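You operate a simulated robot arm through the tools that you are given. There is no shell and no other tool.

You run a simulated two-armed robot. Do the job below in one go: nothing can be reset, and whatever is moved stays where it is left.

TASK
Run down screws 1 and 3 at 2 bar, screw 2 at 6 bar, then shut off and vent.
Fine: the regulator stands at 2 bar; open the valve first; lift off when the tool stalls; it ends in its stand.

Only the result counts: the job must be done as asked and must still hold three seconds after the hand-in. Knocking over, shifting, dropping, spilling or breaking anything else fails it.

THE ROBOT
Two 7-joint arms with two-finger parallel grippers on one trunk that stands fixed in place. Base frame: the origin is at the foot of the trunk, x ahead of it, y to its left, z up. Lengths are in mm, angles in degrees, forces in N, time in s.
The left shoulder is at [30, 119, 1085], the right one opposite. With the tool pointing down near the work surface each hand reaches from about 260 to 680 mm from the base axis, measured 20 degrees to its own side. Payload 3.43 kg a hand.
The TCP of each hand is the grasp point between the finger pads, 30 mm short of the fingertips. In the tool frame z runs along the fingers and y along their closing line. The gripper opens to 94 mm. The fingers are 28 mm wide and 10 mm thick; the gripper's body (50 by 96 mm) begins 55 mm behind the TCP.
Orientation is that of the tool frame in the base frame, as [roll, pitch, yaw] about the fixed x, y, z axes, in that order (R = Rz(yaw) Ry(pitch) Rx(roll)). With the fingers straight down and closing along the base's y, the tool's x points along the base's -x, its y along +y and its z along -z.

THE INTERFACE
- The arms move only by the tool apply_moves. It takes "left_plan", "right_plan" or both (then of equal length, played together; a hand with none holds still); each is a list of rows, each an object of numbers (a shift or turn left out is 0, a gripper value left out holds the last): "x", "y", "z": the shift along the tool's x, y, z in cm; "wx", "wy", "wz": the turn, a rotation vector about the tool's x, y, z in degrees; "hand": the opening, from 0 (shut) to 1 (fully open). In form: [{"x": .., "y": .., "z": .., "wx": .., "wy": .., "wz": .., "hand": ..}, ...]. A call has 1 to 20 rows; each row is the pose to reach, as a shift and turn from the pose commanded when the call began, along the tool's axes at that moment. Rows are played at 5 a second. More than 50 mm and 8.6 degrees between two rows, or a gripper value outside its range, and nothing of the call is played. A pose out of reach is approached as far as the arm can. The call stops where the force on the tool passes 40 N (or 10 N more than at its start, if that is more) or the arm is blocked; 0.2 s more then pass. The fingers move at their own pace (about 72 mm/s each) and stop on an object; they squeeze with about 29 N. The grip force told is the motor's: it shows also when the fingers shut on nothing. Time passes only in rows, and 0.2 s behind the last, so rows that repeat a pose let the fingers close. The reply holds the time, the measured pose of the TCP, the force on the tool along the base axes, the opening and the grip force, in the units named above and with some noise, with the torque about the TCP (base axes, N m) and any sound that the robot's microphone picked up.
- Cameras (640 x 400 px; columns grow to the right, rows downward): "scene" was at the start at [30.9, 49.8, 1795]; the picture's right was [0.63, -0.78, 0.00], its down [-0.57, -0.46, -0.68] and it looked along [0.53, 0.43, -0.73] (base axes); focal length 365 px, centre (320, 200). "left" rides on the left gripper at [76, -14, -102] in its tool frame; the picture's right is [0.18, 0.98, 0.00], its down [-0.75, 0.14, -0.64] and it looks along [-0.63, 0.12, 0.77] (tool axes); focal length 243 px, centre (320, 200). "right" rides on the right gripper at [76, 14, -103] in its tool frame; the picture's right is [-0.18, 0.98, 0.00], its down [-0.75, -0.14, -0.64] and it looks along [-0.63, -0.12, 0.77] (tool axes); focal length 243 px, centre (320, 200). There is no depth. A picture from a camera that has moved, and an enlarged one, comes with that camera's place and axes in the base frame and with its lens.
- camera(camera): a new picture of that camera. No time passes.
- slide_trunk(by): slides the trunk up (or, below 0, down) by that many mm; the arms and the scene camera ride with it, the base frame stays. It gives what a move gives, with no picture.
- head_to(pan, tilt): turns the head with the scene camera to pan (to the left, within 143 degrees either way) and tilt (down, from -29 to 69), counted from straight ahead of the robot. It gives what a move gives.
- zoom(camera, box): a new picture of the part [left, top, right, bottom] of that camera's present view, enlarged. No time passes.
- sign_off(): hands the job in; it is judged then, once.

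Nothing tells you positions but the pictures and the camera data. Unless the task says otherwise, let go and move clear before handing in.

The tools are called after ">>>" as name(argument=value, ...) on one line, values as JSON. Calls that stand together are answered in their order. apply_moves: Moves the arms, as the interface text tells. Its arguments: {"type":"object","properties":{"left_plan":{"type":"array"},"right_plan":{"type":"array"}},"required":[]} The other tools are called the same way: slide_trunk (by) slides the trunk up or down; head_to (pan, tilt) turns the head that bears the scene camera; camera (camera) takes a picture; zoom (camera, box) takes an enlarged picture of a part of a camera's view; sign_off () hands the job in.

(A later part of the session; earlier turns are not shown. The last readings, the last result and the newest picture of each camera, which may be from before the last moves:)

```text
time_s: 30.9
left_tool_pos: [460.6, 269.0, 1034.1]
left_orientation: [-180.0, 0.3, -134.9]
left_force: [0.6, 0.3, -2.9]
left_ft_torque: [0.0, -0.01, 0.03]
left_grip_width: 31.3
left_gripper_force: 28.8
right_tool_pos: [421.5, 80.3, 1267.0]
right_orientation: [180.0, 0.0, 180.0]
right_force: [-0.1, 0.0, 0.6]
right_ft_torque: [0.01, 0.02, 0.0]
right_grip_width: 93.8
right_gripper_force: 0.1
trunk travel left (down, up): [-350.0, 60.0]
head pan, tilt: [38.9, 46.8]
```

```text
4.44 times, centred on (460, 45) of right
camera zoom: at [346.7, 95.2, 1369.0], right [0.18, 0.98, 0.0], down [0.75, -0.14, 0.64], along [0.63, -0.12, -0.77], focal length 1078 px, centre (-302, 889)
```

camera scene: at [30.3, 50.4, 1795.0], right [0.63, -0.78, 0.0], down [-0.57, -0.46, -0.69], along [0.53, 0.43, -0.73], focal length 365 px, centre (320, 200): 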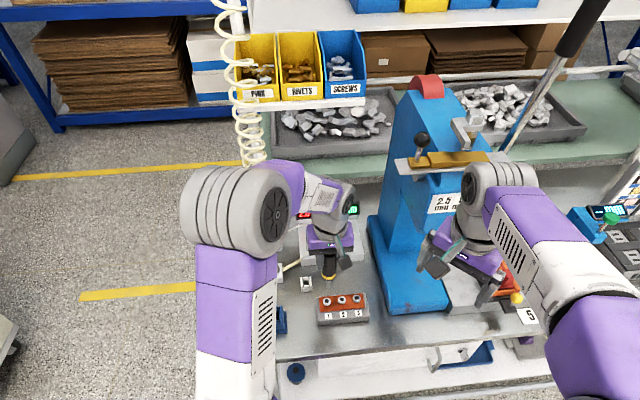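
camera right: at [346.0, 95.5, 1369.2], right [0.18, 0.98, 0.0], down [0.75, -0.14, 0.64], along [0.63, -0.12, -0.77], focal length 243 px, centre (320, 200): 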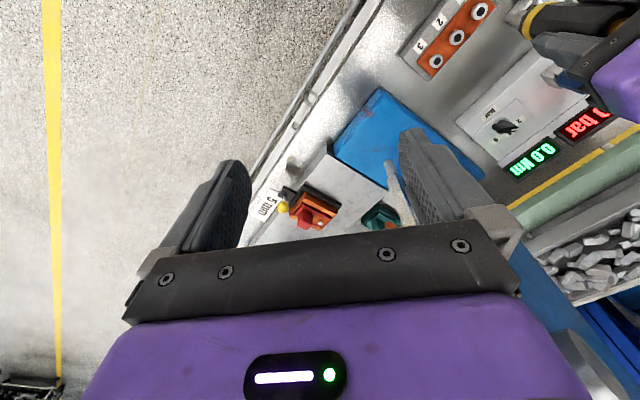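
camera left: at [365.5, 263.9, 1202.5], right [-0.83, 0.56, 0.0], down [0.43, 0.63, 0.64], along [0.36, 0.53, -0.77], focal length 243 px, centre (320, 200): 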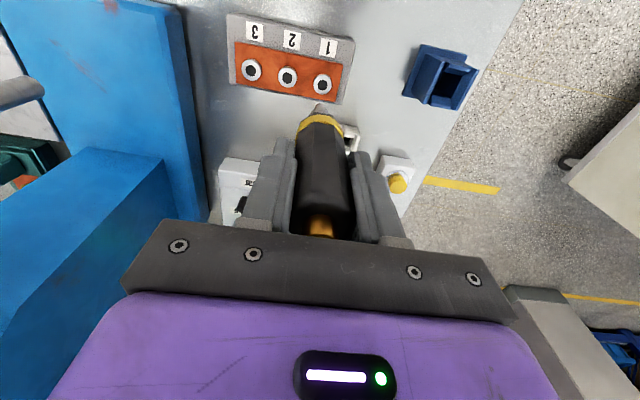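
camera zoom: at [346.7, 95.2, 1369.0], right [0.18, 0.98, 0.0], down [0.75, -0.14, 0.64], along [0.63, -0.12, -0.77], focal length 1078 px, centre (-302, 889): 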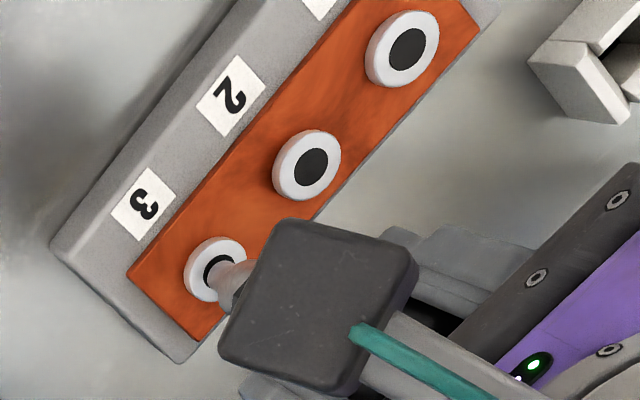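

The tip is nearly over screw 3; I'll correct it by about 1 mm away from the operator and 0.4 mm sideways, and then descend slowly.

>>> apply_moves(left_plan=[{"x": -0.1, "y": 0.04, "z": 0.1}, {"x": -0.1, "y": 0.04, "z": 0.2}, {"x": -0.1, "y": 0.04, "z": 0.35}, {"x": -0.1, "y": 0.04, "z": 0.5}, {"x": -0.1, "y": 0.04, "z": 0.6}, {"x": -0.1, "y": 0.04, "z": 0.7}])

>>> zoom(camera="left", box=[290, 70, 350, 120])

>>> zoom(camera="right", box=[400, 0, 640, 180])

```text
time_s: 32.3
left_tool_pos: [461.6, 272.3, 1028.1]
left_orientation: [-179.8, 0.4, -134.9]
left_force: [0.0, 0.2, -2.3]
left_ft_torque: [0.04, -0.01, 0.01]
left_grip_width: 31.2
left_gripper_force: 29.0
right_tool_pos: [422.2, 80.2, 1267.5]
right_orientation: [180.0, -0.1, 179.9]
right_force: [-0.6, -0.4, 0.0]
right_ft_torque: [0.03, -0.03, 0.04]
right_grip_width: 94.2
right_gripper_force: 0.0
trunk travel left (down, up): [-350.0, 60.0]
head pan, tilt: [38.9, 46.8]
```

```text
8.00 times, centred on (320, 95) of left
camera zoom: at [417.7, 207.1, 1130.5], right [-0.83, 0.56, 0.0], down [0.43, 0.63, 0.65], along [0.37, 0.53, -0.76], focal length 1941 px, centre (320, 1040)
```

zoom: 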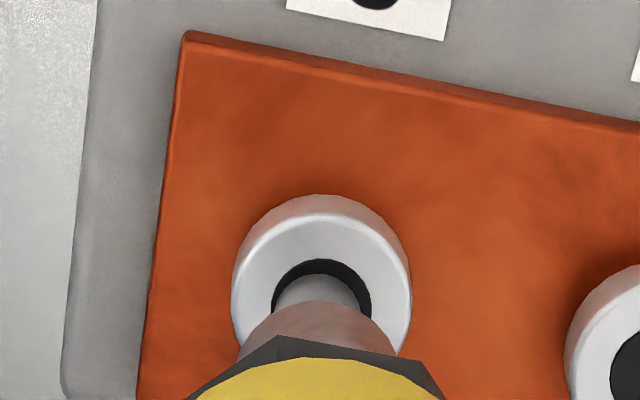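

```text
2.22 times, centred on (520, 90) of right
camera zoom: at [346.6, 95.2, 1369.0], right [0.18, 0.98, 0.0], down [0.75, -0.14, 0.64], along [0.63, -0.12, -0.77], focal length 539 px, centre (-124, 444)
```

zoom: 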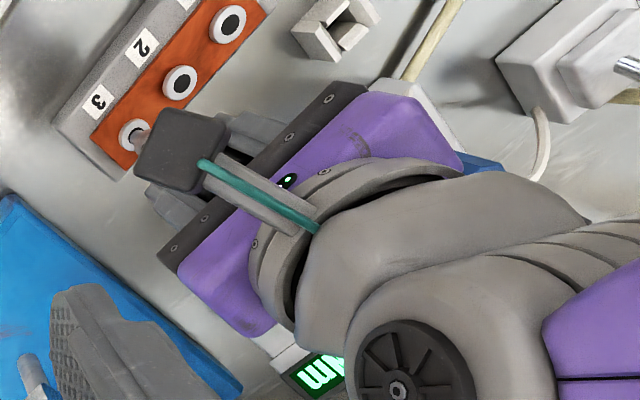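

The tip is entering screw 3's socket, centred within about 0.5 mm. I'm pressing on down to start the tool.

>>> apply_moves(left_plan=[{"x": 0.04, "y": 0.02, "z": 0.1}, {"x": 0.04, "y": 0.02, "z": 0.2}, {"x": 0.04, "y": 0.02, "z": 0.3}, {"x": 0.04, "y": 0.02, "z": 0.4}])

>>> zoom(camera="left", box=[290, 70, 350, 120])

>>> zoom(camera="right", box=[490, 100, 640, 200])

>>> zoom(camera="scene", box=[280, 190, 380, 260])

```text
time_s: 33.3
left_tool_pos: [461.2, 271.1, 1029.4]
left_orientation: [-179.6, 0.8, -134.9]
left_force: [-2.2, 4.2, 39.0]
left_ft_torque: [0.55, 0.23, 0.01]
left_grip_width: 31.5
left_gripper_force: 29.3
right_tool_pos: [418.8, 79.4, 1268.8]
right_orientation: [179.9, 0.1, 179.9]
right_force: [-0.1, -0.3, -0.1]
right_ft_torque: [0.01, -0.01, 0.01]
right_grip_width: 94.2
right_gripper_force: 0.1
trunk travel left (down, up): [-350.0, 60.0]
head pan, tilt: [38.9, 46.8]
```

```text
8.00 times, centred on (320, 95) of left
camera zoom: at [415.9, 206.5, 1129.9], right [-0.83, 0.56, -0.01], down [0.42, 0.63, 0.65], along [0.37, 0.53, -0.76], focal length 1941 px, centre (320, 1040)
```

zoom: 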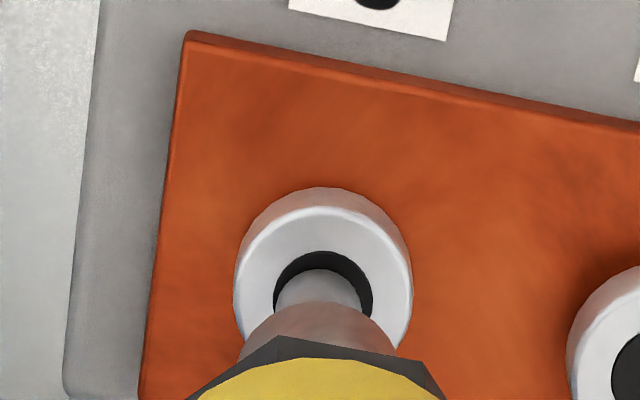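

```text
4.00 times, centred on (565, 150) of right
camera zoom: at [343.4, 94.0, 1370.3], right [0.18, 0.98, 0.0], down [0.75, -0.14, 0.64], along [0.63, -0.12, -0.77], focal length 970 px, centre (-660, 400)
```

zoom: 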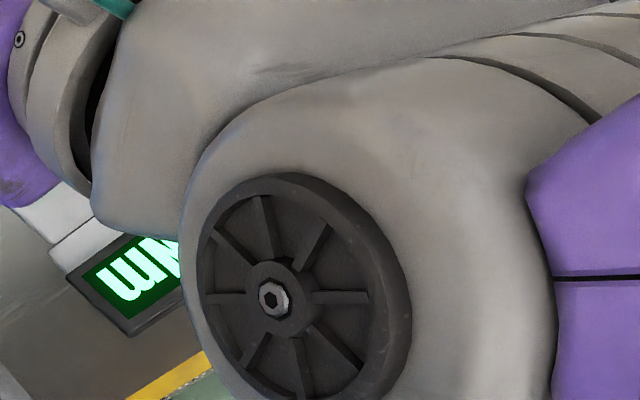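

```text
5.71 times, centred on (330, 225) of scene
camera zoom: at [26.8, 48.3, 1795.4], right [0.63, -0.78, 0.0], down [-0.57, -0.46, -0.69], along [0.53, 0.43, -0.73], focal length 2084 px, centre (263, 57)
```

zoom: 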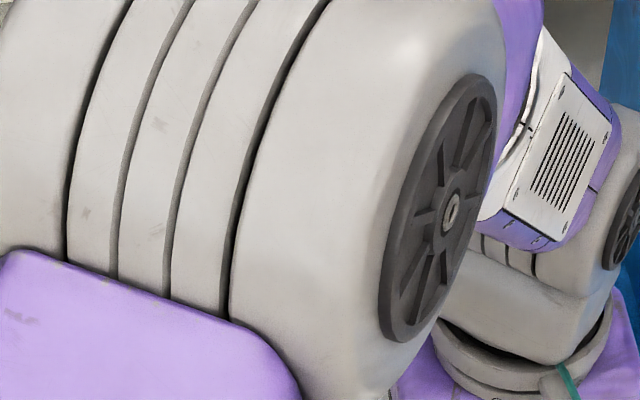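

The arm hides the displays from both cameras, but the push is at 39 N as it was on screw 1. I'll hold the same short time and then lift off and check.

>>> apply_moves(left_plan=[{"z": 0.0}, {"z": 0.0}])

>>> zoom(camera="left", box=[290, 70, 350, 120])

```text
time_s: 33.9
left_tool_pos: [460.4, 271.1, 1027.8]
left_orientation: [-179.6, 0.7, -134.9]
left_force: [-1.7, 4.4, 43.1]
left_ft_torque: [0.57, 0.05, -0.01]
left_grip_width: 31.6
left_gripper_force: 29.1
right_tool_pos: [418.6, 79.6, 1268.0]
right_orientation: [179.9, 0.1, 179.9]
right_force: [0.2, -0.3, 0.8]
right_ft_torque: [-0.03, 0.06, -0.04]
right_grip_width: 93.8
right_gripper_force: 0.0
trunk travel left (down, up): [-350.0, 60.0]
head pan, tilt: [38.9, 46.8]
```

```text
8.00 times, centred on (320, 95) of left
camera zoom: at [415.8, 206.4, 1129.7], right [-0.83, 0.56, -0.01], down [0.42, 0.63, 0.65], along [0.37, 0.53, -0.76], focal length 1941 px, centre (320, 1040)
```

zoom: 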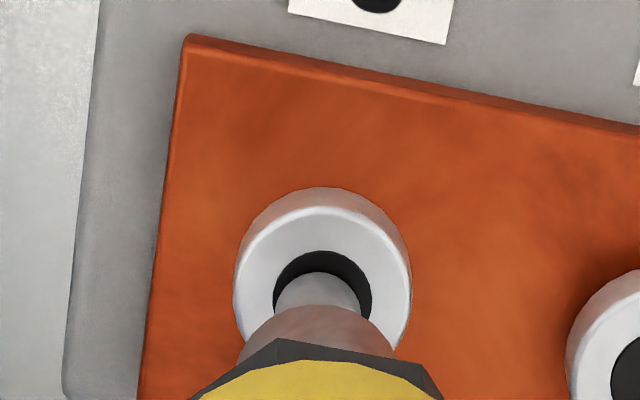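

>>> apply_moves(left_plan=[{"z": -0.5}, {"z": -1.5}, {"z": -3.0}, {"z": -4.5}, {"y": 2, "z": -5}, {"y": 4, "z": -5}, {"y": 4, "z": -5}])

>>> zoom(camera="scene", box=[318, 284, 372, 316])

>>> zoom(camera="right", box=[400, 0, 640, 180])

>>> camera(camera="scene")

>>> camera(camera="left")

```text
time_s: 35.5
left_tool_pos: [434.1, 300.0, 1074.6]
left_orientation: [-179.9, 0.3, -134.8]
left_force: [0.1, -0.7, -2.6]
left_ft_torque: [0.0, -0.01, 0.0]
left_grip_width: 31.4
left_gripper_force: 28.9
right_tool_pos: [421.2, 80.5, 1266.9]
right_orientation: [-180.0, -0.1, -179.9]
right_force: [-1.0, 0.5, -0.3]
right_ft_torque: [-0.01, 0.05, -0.02]
right_grip_width: 94.1
right_gripper_force: 0.0
trunk travel left (down, up): [-350.0, 60.0]
head pan, tilt: [38.9, 46.8]
```

```text
11.85 times, centred on (345, 300) of scene
camera zoom: at [31.2, 49.6, 1795.0], right [0.63, -0.78, 0.0], down [-0.57, -0.46, -0.68], along [0.53, 0.43, -0.73], focal length 4322 px, centre (24, -985)
```

zoom: 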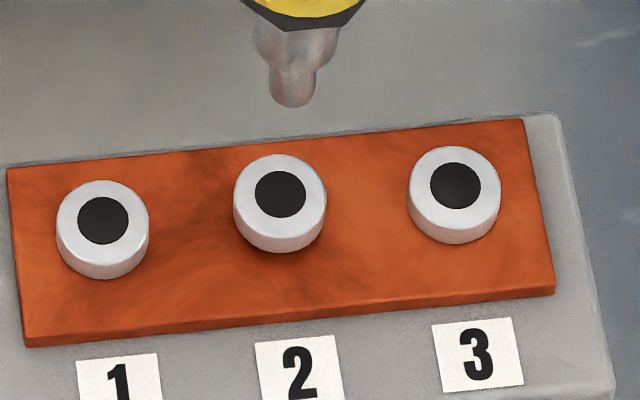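

```text
2.22 times, centred on (520, 90) of right
camera zoom: at [346.6, 94.9, 1369.0], right [0.18, 0.98, 0.0], down [0.75, -0.14, 0.64], along [0.63, -0.12, -0.77], focal length 539 px, centre (-124, 444)
```

zoom: 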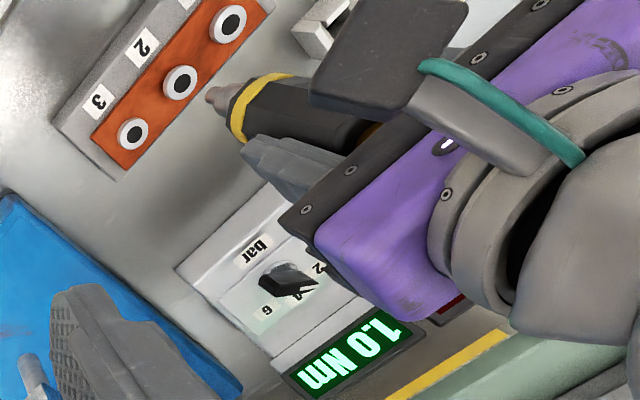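

```text
taken
camera scene: at [31.2, 49.6, 1795.0], right [0.63, -0.78, 0.0], down [-0.57, -0.46, -0.68], along [0.53, 0.43, -0.73], focal length 365 px, centre (320, 200)
```

scene: 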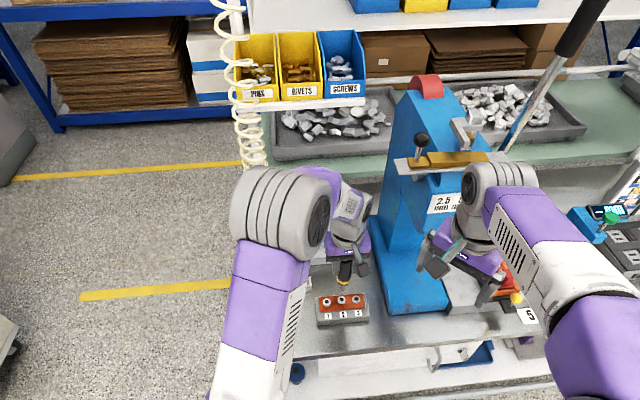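

```text
taken
camera left: at [390.0, 235.2, 1176.7], right [-0.83, 0.56, 0.0], down [0.43, 0.63, 0.65], along [0.37, 0.53, -0.76], focal length 243 px, centre (320, 200)
```

left: 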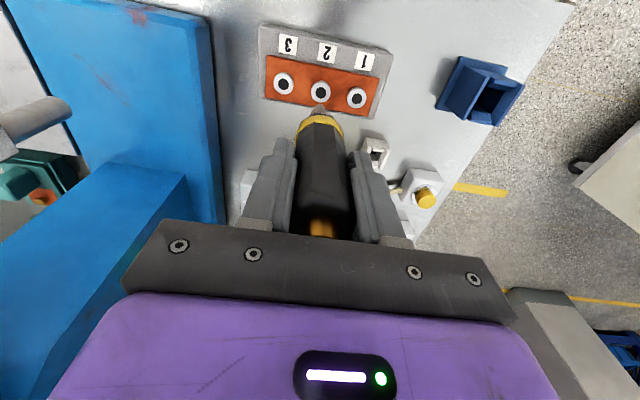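

Screws 1 and 3 are both seated, about 2.8 mm lower than screw 2, with 1.0 Nm shown. The regulator needs a free left hand, so I'll take the tool back above its stand.

>>> apply_moves(left_plan=[{"x": 0.2, "y": 1.0, "z": -2.0}, {"x": 0.6, "y": 4.0, "z": -3.5}, {"x": 1.0, "y": 7.0, "z": -3.5}, {"x": 1.4, "y": 10.0, "z": -3.5}, {"x": 1.8, "y": 13.0, "z": -3.5}, {"x": 2.2, "y": 16.0, "z": -3.5}, {"x": 2.52, "y": 17.89, "z": -3.5}, {"x": 2.52, "y": 17.89, "z": -3.5}])

>>> zoom(camera="left", box=[280, 40, 370, 140])

>>> zoom(camera="scene", box=[230, 220, 330, 345])

```text
time_s: 37.3
left_tool_pos: [288.1, 408.5, 1107.3]
left_orientation: [-179.9, 0.3, -135.0]
left_force: [-0.3, -0.2, -2.4]
left_ft_torque: [0.0, 0.0, -0.02]
left_grip_width: 31.3
left_gripper_force: 29.7
right_tool_pos: [421.8, 80.8, 1266.2]
right_orientation: [180.0, 0.0, 180.0]
right_force: [0.2, -0.2, -0.1]
right_ft_torque: [0.01, 0.0, 0.01]
right_grip_width: 94.1
right_gripper_force: 0.0
trunk travel left (down, up): [-350.0, 60.0]
head pan, tilt: [38.9, 46.8]
```

```text
4.00 times, centred on (325, 90) of left
camera zoom: at [244.0, 344.5, 1208.9], right [-0.83, 0.56, 0.0], down [0.43, 0.63, 0.65], along [0.37, 0.53, -0.76], focal length 970 px, centre (300, 640)
```

zoom: 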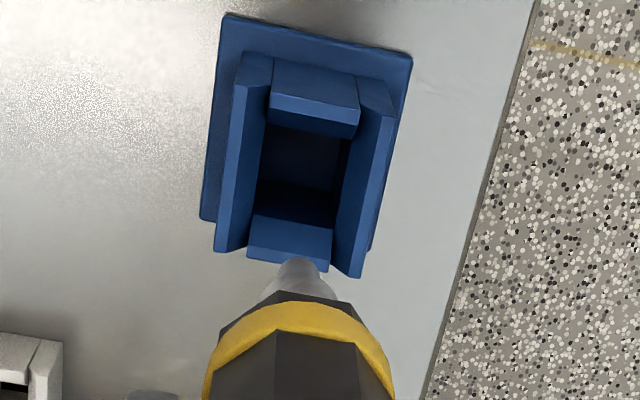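

```text
3.20 times, centred on (280, 282) of scene
camera zoom: at [31.4, 50.0, 1794.9], right [0.63, -0.78, 0.0], down [-0.57, -0.46, -0.68], along [0.53, 0.43, -0.73], focal length 1167 px, centre (448, -64)
```

zoom: 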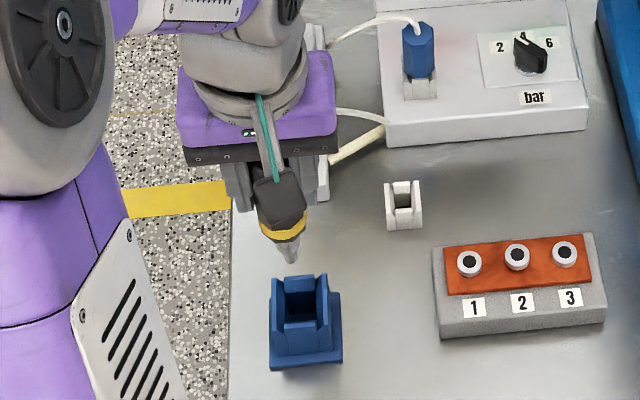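

The stand appears shifted by about 5 px from when I lifted the tool, from a small tilt and offset. I'll correct that and compare again.

>>> apply_moves(left_plan=[{"y": -0.14, "wx": -0.15, "wy": 0.3}, {"y": -0.14, "wx": -0.15, "wy": 0.3}])

>>> zoom(camera="left", box=[280, 40, 370, 140])

```text
time_s: 37.9
left_tool_pos: [288.9, 407.8, 1107.7]
left_orientation: [-180.0, -0.1, -134.9]
left_force: [-0.2, 0.6, -2.0]
left_ft_torque: [-0.02, -0.02, -0.02]
left_grip_width: 31.0
left_gripper_force: 29.8
right_tool_pos: [422.2, 80.7, 1266.6]
right_orientation: [-180.0, 0.1, 180.0]
right_force: [-0.4, -0.3, 0.0]
right_ft_torque: [0.02, 0.02, 0.0]
right_grip_width: 93.6
right_gripper_force: 0.1
trunk travel left (down, up): [-350.0, 60.0]
head pan, tilt: [38.9, 46.8]
```

```text
4.00 times, centred on (325, 90) of left
camera zoom: at [245.5, 343.7, 1210.0], right [-0.83, 0.56, 0.0], down [0.43, 0.63, 0.64], along [0.36, 0.53, -0.77], focal length 970 px, centre (300, 640)
```

zoom: 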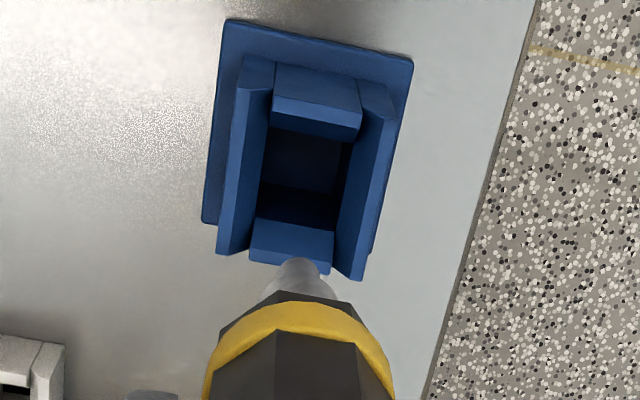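

The view now matches the reference within about 1 mm. After a last small shift I'll lower the tool into the stand, slowing down near the bottom.

>>> apply_moves(left_plan=[{"y": -0.08, "z": 1}, {"y": -0.08, "z": 3}, {"y": -0.08, "z": 4.5}, {"y": -0.08, "z": 6}, {"y": -0.08, "z": 7}, {"y": -0.08, "z": 8}, {"y": -0.08, "z": 9}, {"y": -0.08, "z": 10}, {"y": -0.08, "z": 10.8}])

>>> camera(camera="left")

>>> zoom(camera="scene", box=[230, 220, 330, 345])

```text
time_s: 39.9
left_tool_pos: [290.2, 407.8, 1002.0]
left_orientation: [-180.0, 0.0, -134.9]
left_force: [-0.4, 0.3, -3.2]
left_ft_torque: [0.02, -0.04, 0.0]
left_grip_width: 31.0
left_gripper_force: 29.5
right_tool_pos: [422.0, 80.3, 1266.5]
right_orientation: [-180.0, 0.1, -180.0]
right_force: [-0.2, -0.3, 0.1]
right_ft_torque: [-0.01, 0.01, -0.02]
right_grip_width: 94.1
right_gripper_force: 0.1
trunk travel left (down, up): [-350.0, 60.0]
head pan, tilt: [38.9, 46.8]
```

```text
taken
camera left: at [246.3, 342.4, 1103.7], right [-0.83, 0.56, 0.0], down [0.43, 0.63, 0.64], along [0.36, 0.53, -0.77], focal length 243 px, centre (320, 200)
```

left: 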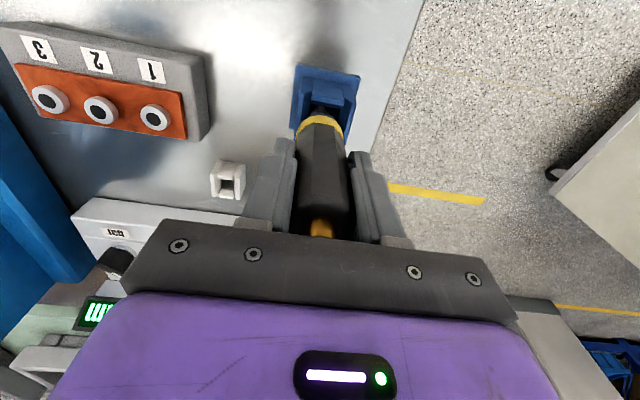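

```text
3.20 times, centred on (280, 282) of scene
camera zoom: at [31.2, 50.2, 1794.9], right [0.63, -0.78, 0.0], down [-0.57, -0.46, -0.68], along [0.53, 0.43, -0.73], focal length 1167 px, centre (448, -64)
```

zoom: 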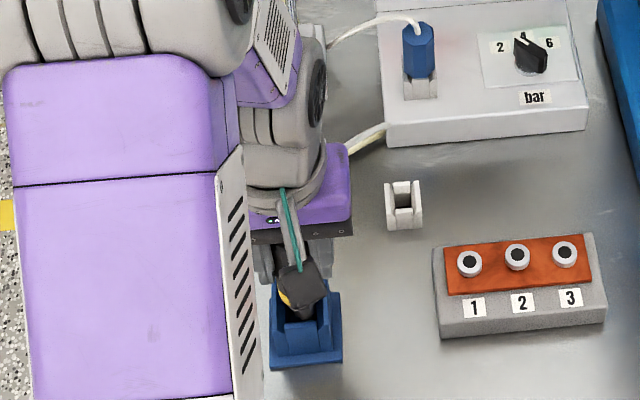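

It is going in cleanly without contact. I'll lower the last few mm until the tool's weight is taken.

>>> apply_moves(left_plan=[{"z": 0.2}, {"z": 0.4}, {"z": 0.6}, {"z": 0.75}, {"z": 0.85}])

```text
time_s: 41.1
left_tool_pos: [291.0, 406.5, 991.5]
left_orientation: [-180.0, 0.0, -134.9]
left_force: [-0.7, -0.7, -2.2]
left_ft_torque: [0.0, 0.03, 0.07]
left_grip_width: 31.4
left_gripper_force: 28.4
right_tool_pos: [422.1, 79.2, 1266.6]
right_orientation: [-180.0, 0.0, -180.0]
right_force: [0.2, -0.1, -0.5]
right_ft_torque: [-0.01, -0.03, -0.03]
right_grip_width: 94.2
right_gripper_force: 0.0
trunk travel left (down, up): [-350.0, 60.0]
head pan, tilt: [38.9, 46.8]
```

>>> apply_moves(left_plan=[{"z": 0.1}, {"z": 0.2}, {"z": 0.3}])

>>> zoom(camera="left", box=[260, 40, 380, 240])

```text
time_s: 41.9
left_tool_pos: [290.3, 406.8, 990.4]
left_orientation: [179.9, 0.0, -134.8]
left_force: [-0.3, -0.2, -2.9]
left_ft_torque: [-0.02, 0.01, 0.02]
left_grip_width: 31.4
left_gripper_force: 29.1
right_tool_pos: [423.3, 80.2, 1266.6]
right_orientation: [180.0, 0.1, -180.0]
right_force: [0.3, -0.6, 0.5]
right_ft_torque: [0.0, 0.0, 0.0]
right_grip_width: 94.0
right_gripper_force: 0.1
trunk travel left (down, up): [-350.0, 60.0]
head pan, tilt: [38.9, 46.8]
```

```text
2.00 times, centred on (320, 140) of left
camera zoom: at [246.7, 342.0, 1091.8], right [-0.83, 0.56, 0.0], down [0.43, 0.63, 0.64], along [0.36, 0.53, -0.77], focal length 485 px, centre (320, 320)
```

zoom: 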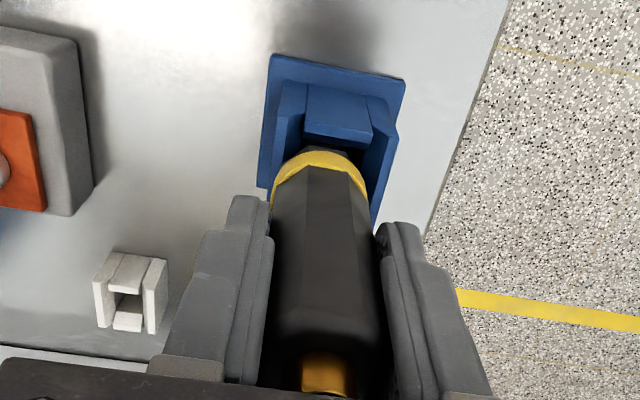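

>>> apply_moves(left_plan=[{"z": 0.1}, {"z": 0.2}, {"z": 0.3}, {"z": 0.3}])

```text
time_s: 42.9
left_tool_pos: [289.8, 406.1, 987.7]
left_orientation: [-180.0, 0.2, -134.8]
left_force: [-3.6, 1.0, 27.5]
left_ft_torque: [0.11, 0.44, -0.03]
left_grip_width: 31.5
left_gripper_force: 29.2
right_tool_pos: [419.8, 78.7, 1268.7]
right_orientation: [179.9, 0.1, -179.9]
right_force: [-1.0, -0.4, 0.0]
right_ft_torque: [0.01, 0.0, 0.01]
right_grip_width: 93.9
right_gripper_force: 0.0
trunk travel left (down, up): [-350.0, 60.0]
head pan, tilt: [38.9, 46.8]
```

The tool has bottomed in the stand. I'll ease off, open the fingers and rise clear.

>>> apply_moves(left_plan=[{"z": -0.15}, {"z": -0.2}, {"z": -0.2, "hand": 0.5}, {"z": -0.2, "hand": 0.9}, {"z": -0.2, "hand": 0.9}, {"z": -2, "hand": 0.9}, {"z": -5, "hand": 0.9}, {"z": -8, "hand": 0.9}, {"z": -12, "hand": 0.9}, {"z": -12, "hand": 0.9}])

>>> camera(camera="left")

>>> zoom(camera="scene", box=[230, 220, 330, 345])

```text
time_s: 45.1
left_tool_pos: [290.4, 406.9, 1106.4]
left_orientation: [-180.0, 0.0, -134.8]
left_force: [-0.2, -0.4, 0.8]
left_ft_torque: [0.03, 0.0, -0.01]
left_grip_width: 84.4
left_gripper_force: 0.1
right_tool_pos: [422.5, 80.0, 1266.1]
right_orientation: [-180.0, 0.0, 180.0]
right_force: [0.5, -0.2, -0.1]
right_ft_torque: [-0.06, 0.0, 0.01]
right_grip_width: 94.2
right_gripper_force: 0.0
trunk travel left (down, up): [-350.0, 60.0]
head pan, tilt: [38.9, 46.8]
```

```text
taken
camera left: at [247.1, 342.7, 1208.4], right [-0.83, 0.56, 0.0], down [0.43, 0.63, 0.64], along [0.36, 0.53, -0.77], focal length 243 px, centre (320, 200)
```

left: 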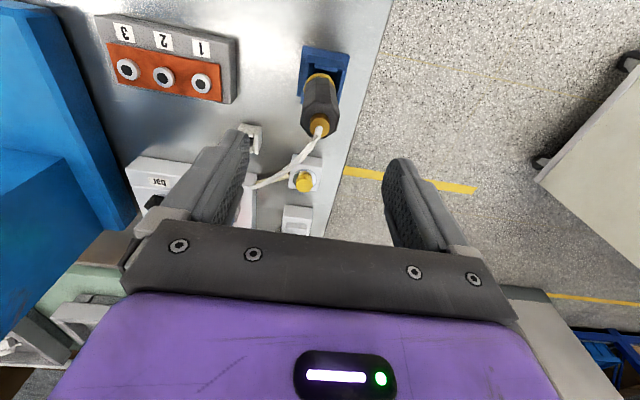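

```text
3.20 times, centred on (280, 282) of scene
camera zoom: at [32.0, 50.3, 1794.9], right [0.63, -0.78, 0.0], down [-0.57, -0.46, -0.68], along [0.53, 0.43, -0.73], focal length 1167 px, centre (448, -64)
```

zoom: 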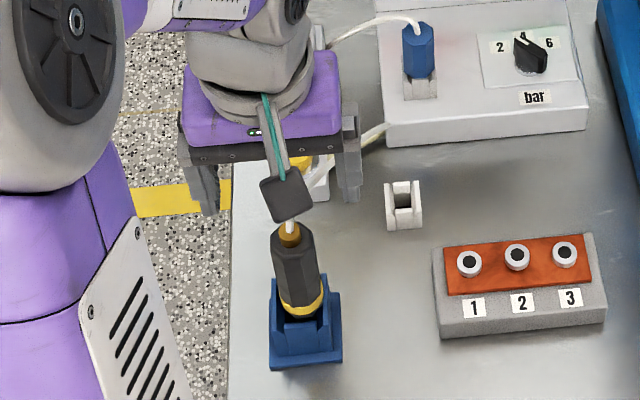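

The tool stands in its stand again. Next I'll take the empty left hand over to the regulator knob, turned 45°, to look at it closely and test the reach.

>>> apply_moves(left_plan=[{"x": -1.5, "y": -1.6, "z": -1.4, "wz": -4}, {"x": -4, "y": -4.3, "z": -1.4, "wz": -11}, {"x": -6.5, "y": -7, "z": -1.4, "wz": -18}, {"x": -9, "y": -9.6, "z": -1.4, "wz": -25}, {"x": -11.5, "y": -12.2, "z": -1.4, "wz": -32}, {"x": -13.7, "y": -14.6, "z": -1.4, "wz": -39}, {"x": -15.77, "y": -16.76, "z": -1.4, "wz": -45}, {"x": -15.77, "y": -16.76, "z": -1.4, "wz": -45}])

>>> camera(camera="left")

>>> camera(camera="scene")

```text
time_s: 46.9
left_tool_pos: [519.5, 399.4, 1120.2]
left_orientation: [-179.9, 0.0, -89.9]
left_force: [-1.2, 0.6, 0.2]
left_ft_torque: [0.02, 0.01, 0.0]
left_grip_width: 84.6
left_gripper_force: 0.0
right_tool_pos: [421.1, 79.9, 1266.2]
right_orientation: [180.0, 0.0, -180.0]
right_force: [-0.3, -0.6, -0.6]
right_ft_torque: [0.03, 0.01, -0.02]
right_grip_width: 93.8
right_gripper_force: 0.2
trunk travel left (down, up): [-350.0, 60.0]
head pan, tilt: [38.9, 46.8]
```

```text
taken
camera left: at [533.8, 323.3, 1222.3], right [-0.98, -0.19, 0.0], down [-0.14, 0.75, 0.64], along [-0.12, 0.63, -0.77], focal length 243 px, centre (320, 200)
```

left: 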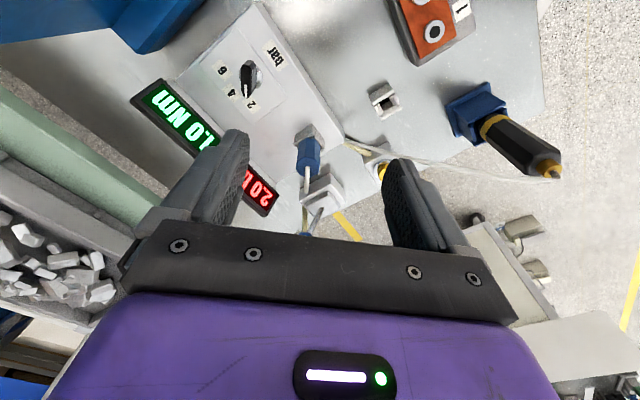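

```text
taken
camera scene: at [29.7, 49.8, 1795.0], right [0.63, -0.78, 0.0], down [-0.57, -0.46, -0.69], along [0.53, 0.43, -0.73], focal length 365 px, centre (320, 200)
```

scene: 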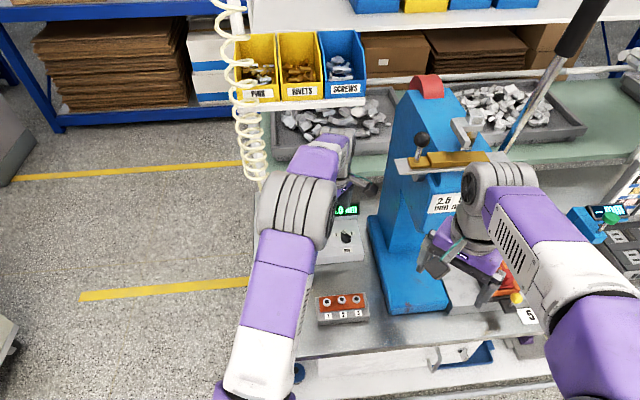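

>>> zoom(camera="left", box=[200, 30, 300, 120])

>>> zoom(camera="scene", box=[325, 215, 375, 255])

>>> zoom(camera="right", box=[450, 60, 610, 180])

```text
4.44 times, centred on (250, 75) of left
camera zoom: at [533.8, 323.3, 1222.3], right [-0.98, -0.19, 0.0], down [-0.14, 0.75, 0.64], along [-0.12, 0.63, -0.77], focal length 1078 px, centre (631, 756)
```

zoom: 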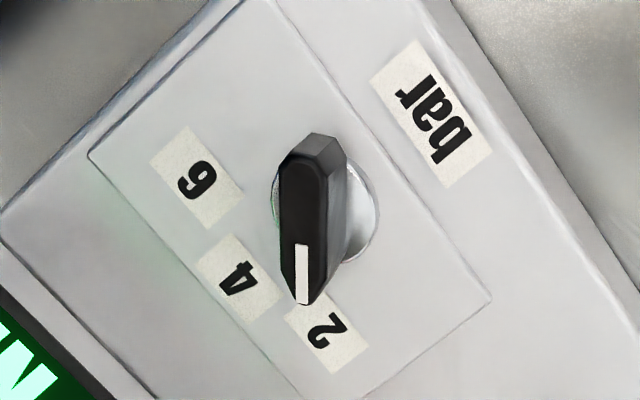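

```text
10.00 times, centred on (350, 235) of scene
camera zoom: at [29.7, 49.8, 1795.0], right [0.63, -0.78, 0.0], down [-0.57, -0.46, -0.69], along [0.53, 0.43, -0.73], focal length 3646 px, centre (20, -150)
```

zoom: 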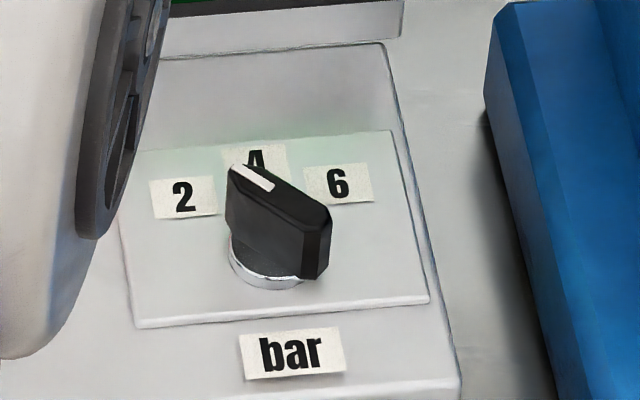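

```text
3.33 times, centred on (530, 120) of right
camera zoom: at [345.5, 95.1, 1369.3], right [0.18, 0.98, 0.0], down [0.75, -0.14, 0.64], along [0.63, -0.12, -0.77], focal length 809 px, centre (-380, 467)
```

zoom: 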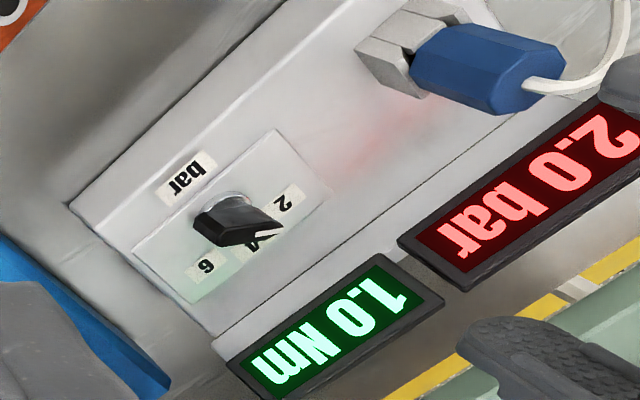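

The knob's axis comes out near (603, 414) with the pointer at azimuth ≈ 90° ("2"), and the "6" label at ≈ 0°, so it's a 90° clockwise turn. It's at the edge of my reach, so I'll test a straight-down pose above it first.

>>> apply_moves(left_plan=[{"x": -0.3, "y": -2.0, "z": 1.5}, {"x": -0.6, "y": -4.0, "z": 3.5}, {"x": -1.0, "y": -6.0, "z": 6}, {"x": -1.46, "y": -8.35, "z": 9}, {"x": -1.46, "y": -8.35, "z": 9}])

>>> camera(camera="left")

>>> camera(camera="scene")

```text
time_s: 48.1
left_tool_pos: [602.8, 411.4, 1029.3]
left_orientation: [-179.9, 0.0, -89.9]
left_force: [0.3, 0.0, -0.1]
left_ft_torque: [0.0, 0.0, -0.03]
left_grip_width: 84.6
left_gripper_force: 0.0
right_tool_pos: [420.8, 79.1, 1267.9]
right_orientation: [-180.0, 0.0, -180.0]
right_force: [-0.2, -0.3, 0.3]
right_ft_torque: [0.0, -0.02, -0.01]
right_grip_width: 94.2
right_gripper_force: 0.0
trunk travel left (down, up): [-350.0, 60.0]
head pan, tilt: [38.9, 46.8]
```

```text
taken
camera left: at [616.7, 335.5, 1132.2], right [-0.98, -0.19, 0.0], down [-0.14, 0.75, 0.64], along [-0.12, 0.63, -0.77], focal length 243 px, centre (320, 200)
```

left: 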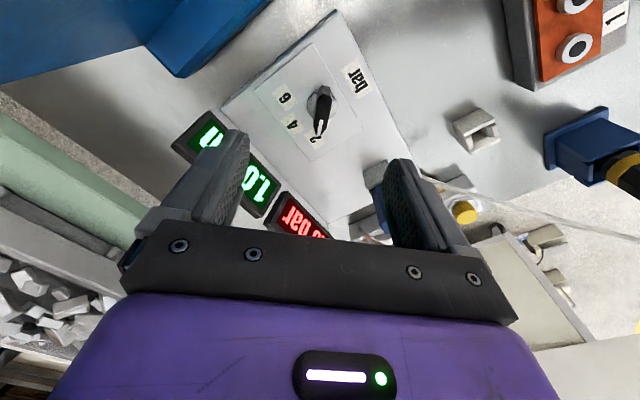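

```text
taken
camera scene: at [29.4, 48.9, 1795.1], right [0.63, -0.78, 0.0], down [-0.57, -0.46, -0.69], along [0.53, 0.43, -0.73], focal length 365 px, centre (320, 200)
```

scene: 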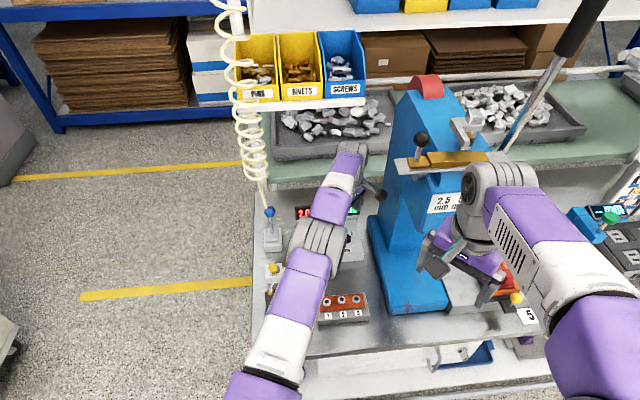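

The straight-down pose is reachable. I'll zoom in to fine-align over the knob.

>>> zoom(camera="left", box=[265, 60, 375, 160])

>>> zoom(camera="scene", box=[300, 180, 400, 260])

```text
4.00 times, centred on (320, 110) of left
camera zoom: at [616.7, 335.5, 1132.2], right [-0.98, -0.19, 0.0], down [-0.14, 0.75, 0.64], along [-0.12, 0.63, -0.77], focal length 970 px, centre (320, 560)
```

zoom: 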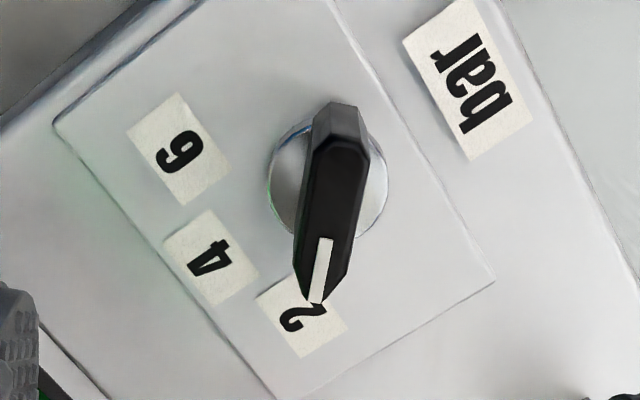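

```text
5.00 times, centred on (350, 220) of scene
camera zoom: at [29.4, 48.9, 1795.1], right [0.63, -0.78, 0.0], down [-0.57, -0.46, -0.69], along [0.53, 0.43, -0.73], focal length 1823 px, centre (170, 100)
```

zoom: 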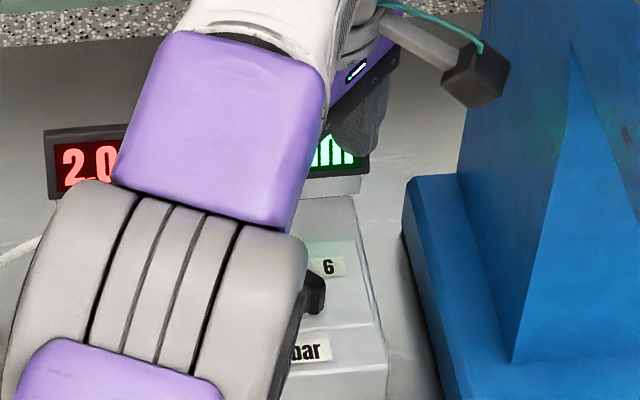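

The knob bar is at about (−2.6, +2) mm from the hand axis and aligned with the fingers' gap. I'll correct, narrow the opening and descend part-way.

>>> apply_moves(left_plan=[{"x": -0.1, "y": 0.13, "z": 1, "hand": 0.6}, {"x": -0.2, "y": 0.26, "z": 3, "hand": 0.6}, {"x": -0.2, "y": 0.26, "z": 5.5, "hand": 0.6}, {"x": -0.2, "y": 0.26, "z": 7.5, "hand": 0.6}, {"x": -0.2, "y": 0.26, "z": 8.5, "hand": 0.6}, {"x": -0.2, "y": 0.26, "z": 8.5, "hand": 0.6}])

>>> zoom(camera="left", box=[220, 60, 420, 220])

```text
time_s: 49.5
left_tool_pos: [597.6, 415.3, 945.7]
left_orientation: [179.9, 0.0, -90.0]
left_force: [0.1, 0.0, 0.0]
left_ft_torque: [-0.03, 0.0, -0.02]
left_grip_width: 56.6
left_gripper_force: 0.1
left hand out of reach, approached as far as the arm can: row 5, 6
right_tool_pos: [422.8, 79.3, 1266.5]
right_orientation: [-180.0, 0.0, 179.9]
right_force: [0.4, 0.3, -0.3]
right_ft_torque: [-0.01, 0.03, -0.03]
right_grip_width: 93.9
right_gripper_force: 0.0
trunk travel left (down, up): [-350.0, 60.0]
head pan, tilt: [38.9, 46.8]
```

```text
2.50 times, centred on (320, 140) of left
camera zoom: at [611.3, 339.1, 1048.2], right [-0.98, -0.19, 0.0], down [-0.14, 0.75, 0.64], along [-0.12, 0.63, -0.77], focal length 606 px, centre (320, 350)
```

zoom: 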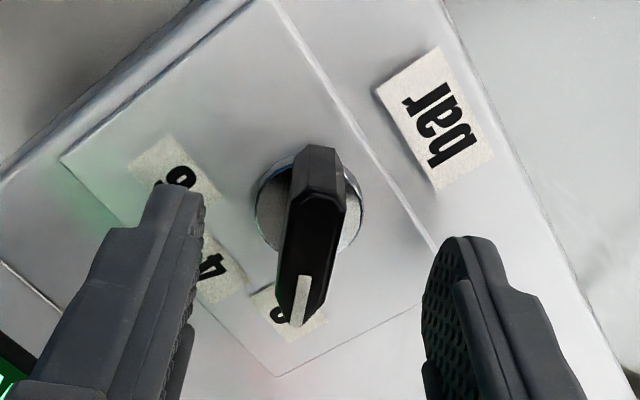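

The last few mm at that height are just out of reach, so lowering the trunk a little should help. I'll raise the hand first and then slide the trunk down 60 mm.

>>> apply_moves(left_plan=[{"z": -3}, {"z": -6}, {"z": -9}, {"z": -9}])

>>> slide_trunk(by=-60)

>>> camera(camera="left")

>>> camera(camera="scene")

```text
time_s: 50.5
left_tool_pos: [594.8, 414.8, 1035.6]
left_orientation: [179.9, 0.1, -89.9]
left_force: [0.2, 0.0, -0.4]
left_ft_torque: [-0.03, -0.02, -0.02]
left_grip_width: 56.5
left_gripper_force: 0.1
right_tool_pos: [421.3, 79.8, 1267.1]
right_orientation: [-179.9, 0.0, -180.0]
right_force: [-0.8, 0.0, 0.3]
right_ft_torque: [0.02, 0.01, -0.02]
right_grip_width: 94.0
right_gripper_force: 0.2
trunk travel left (down, up): [-350.0, 60.0]
head pan, tilt: [38.9, 46.8]
```

```text
time_s: 51.5
left_tool_pos: [594.8, 415.5, 976.2]
left_orientation: [-180.0, 0.1, -89.9]
left_force: [-0.2, -0.5, -0.2]
left_ft_torque: [0.02, 0.01, -0.02]
left_grip_width: 56.5
left_gripper_force: 0.0
right_tool_pos: [421.6, 80.1, 1206.5]
right_orientation: [180.0, 0.0, 179.9]
right_force: [-0.1, -0.3, -0.1]
right_ft_torque: [-0.03, 0.03, 0.01]
right_grip_width: 94.0
right_gripper_force: 0.0
trunk travel left (down, up): [-290.0, 120.0]
head pan, tilt: [38.9, 46.8]
```

```text
taken
camera left: at [609.6, 339.0, 1078.9], right [-0.98, -0.19, 0.0], down [-0.14, 0.75, 0.64], along [-0.12, 0.63, -0.77], focal length 243 px, centre (320, 200)
```

left: 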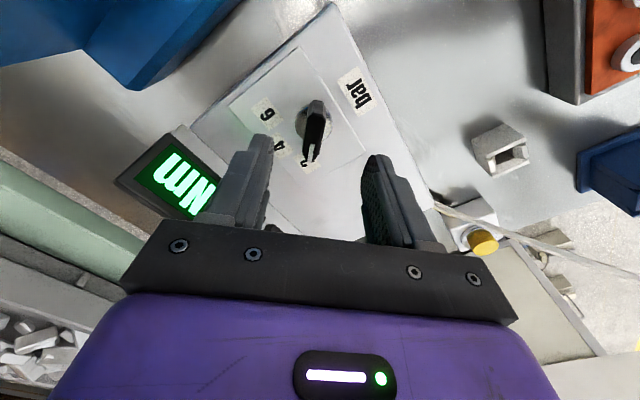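

```text
taken
camera scene: at [30.7, 49.8, 1735.1], right [0.63, -0.78, 0.0], down [-0.57, -0.46, -0.69], along [0.53, 0.43, -0.73], focal length 365 px, centre (320, 200)
```

scene: 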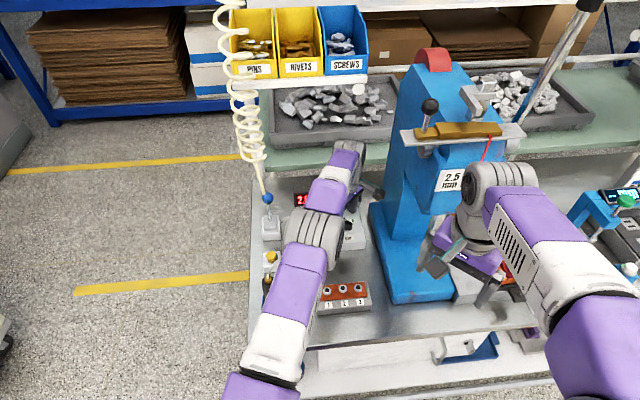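

>>> zoom(camera="left", box=[260, 80, 380, 200])

```text
3.33 times, centred on (320, 140) of left
camera zoom: at [609.6, 339.0, 1078.9], right [-0.98, -0.19, 0.0], down [-0.14, 0.75, 0.64], along [-0.12, 0.63, -0.77], focal length 809 px, centre (320, 400)
```

zoom: 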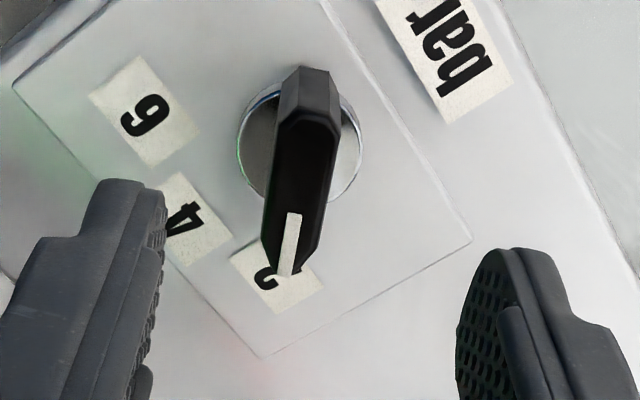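

Now the knob is 5 mm off in x; I'll correct and descend until the pads straddle the bar.

>>> apply_moves(left_plan=[{"x": 0.1, "y": -0.5, "z": 0}, {"x": 0.1, "y": -0.5, "z": 1.5}, {"x": 0.1, "y": -0.5, "z": 3.0}, {"x": 0.1, "y": -0.5, "z": 4.0}, {"x": 0.1, "y": -0.5, "z": 4.0}])

>>> zoom(camera="left", box=[220, 80, 420, 240])

```text
time_s: 52.7
left_tool_pos: [600.2, 414.9, 936.0]
left_orientation: [-180.0, 0.0, -89.9]
left_force: [-0.4, 0.3, 0.4]
left_ft_torque: [0.02, -0.01, 0.01]
left_grip_width: 56.2
left_gripper_force: 0.0
right_tool_pos: [422.5, 79.9, 1207.5]
right_orientation: [-179.9, 0.1, -180.0]
right_force: [0.1, -0.6, 0.8]
right_ft_torque: [-0.05, -0.01, -0.01]
right_grip_width: 94.2
right_gripper_force: 0.0
trunk travel left (down, up): [-290.0, 120.0]
head pan, tilt: [38.9, 46.8]
```

```text
2.50 times, centred on (320, 160) of left
camera zoom: at [615.2, 338.6, 1038.0], right [-0.98, -0.19, 0.0], down [-0.14, 0.75, 0.64], along [-0.12, 0.63, -0.77], focal length 606 px, centre (320, 300)
```

zoom: 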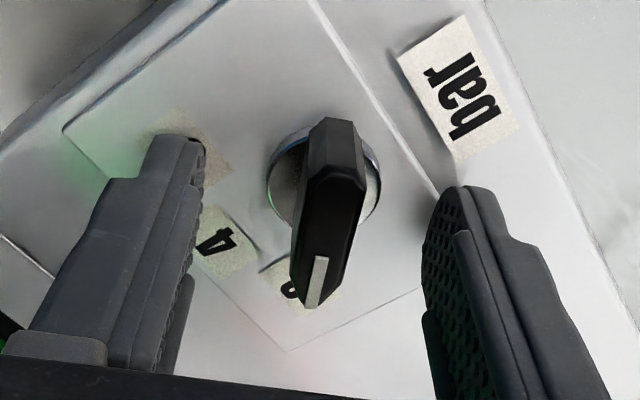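

The bar is centred between the pads. I'll go down 6 mm more and close.

>>> apply_moves(left_plan=[{"y": 0.05, "z": 0.3}, {"y": 0.05, "z": 0.6}, {"y": 0.05, "z": 0.6, "hand": 0.3}, {"y": 0.05, "z": 0.6, "hand": 0.1}, {"y": 0.05, "z": 0.6, "hand": 0.0}, {"y": 0.05, "z": 0.6, "hand": 0.0}])

>>> zoom(camera="left", box=[220, 80, 420, 240])

```text
time_s: 54.1
left_tool_pos: [599.9, 415.1, 933.9]
left_orientation: [-179.5, 0.1, -89.9]
left_force: [3.9, 3.2, 25.8]
left_ft_torque: [-0.29, 0.35, -0.04]
left_grip_width: 16.3
left_gripper_force: 44.8
right_tool_pos: [420.8, 79.4, 1209.3]
right_orientation: [179.9, 0.0, -180.0]
right_force: [-0.1, 0.0, 0.7]
right_ft_torque: [-0.02, 0.0, 0.0]
right_grip_width: 93.8
right_gripper_force: 0.1
trunk travel left (down, up): [-290.0, 120.0]
head pan, tilt: [38.9, 46.8]
```

```text
2.50 times, centred on (320, 160) of left
camera zoom: at [613.5, 337.7, 1036.3], right [-0.98, -0.19, -0.01], down [-0.15, 0.75, 0.64], along [-0.11, 0.63, -0.77], focal length 606 px, centre (320, 300)
```

zoom: 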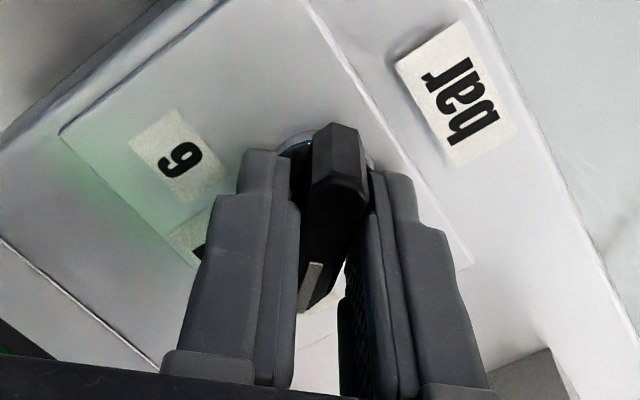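

The fingertips touched the panel, so its top is near z 904. I'll open slightly, rise 5 mm and re-grip so I don't drag on the panel.

>>> apply_moves(left_plan=[{"hand": 0.35}, {"hand": 0.35, "z": -0.4}, {"hand": 0.35, "z": -0.7}, {"hand": 0.1, "z": -0.7}, {"hand": 0.0, "z": -0.7}, {"hand": 0.0, "z": -0.7}])

>>> zoom(camera="left", box=[220, 80, 420, 240])

```text
time_s: 55.5
left_tool_pos: [599.8, 414.2, 934.2]
left_orientation: [179.7, -0.1, -90.0]
left_force: [7.0, -5.8, -11.7]
left_ft_torque: [0.66, -0.14, 0.1]
left_grip_width: 16.6
left_gripper_force: 44.7
right_tool_pos: [423.8, 79.5, 1205.8]
right_orientation: [179.9, 0.0, -179.9]
right_force: [-0.3, 0.1, -0.7]
right_ft_torque: [-0.01, 0.02, 0.02]
right_grip_width: 94.0
right_gripper_force: 0.1
trunk travel left (down, up): [-290.0, 120.0]
head pan, tilt: [38.9, 46.8]
```

```text
2.50 times, centred on (320, 160) of left
camera zoom: at [615.0, 337.8, 1036.6], right [-0.98, -0.18, 0.01], down [-0.14, 0.75, 0.64], along [-0.12, 0.63, -0.77], focal length 606 px, centre (320, 300)
```

zoom: 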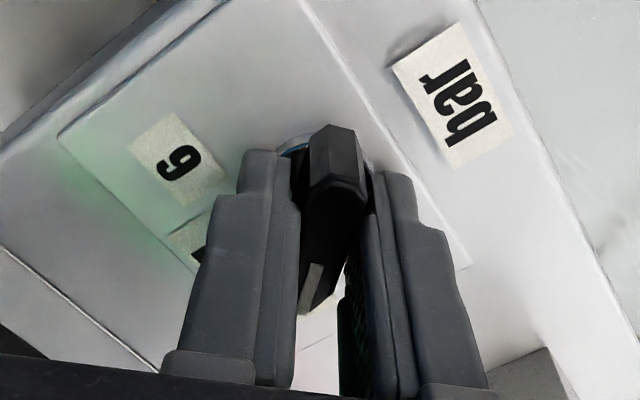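

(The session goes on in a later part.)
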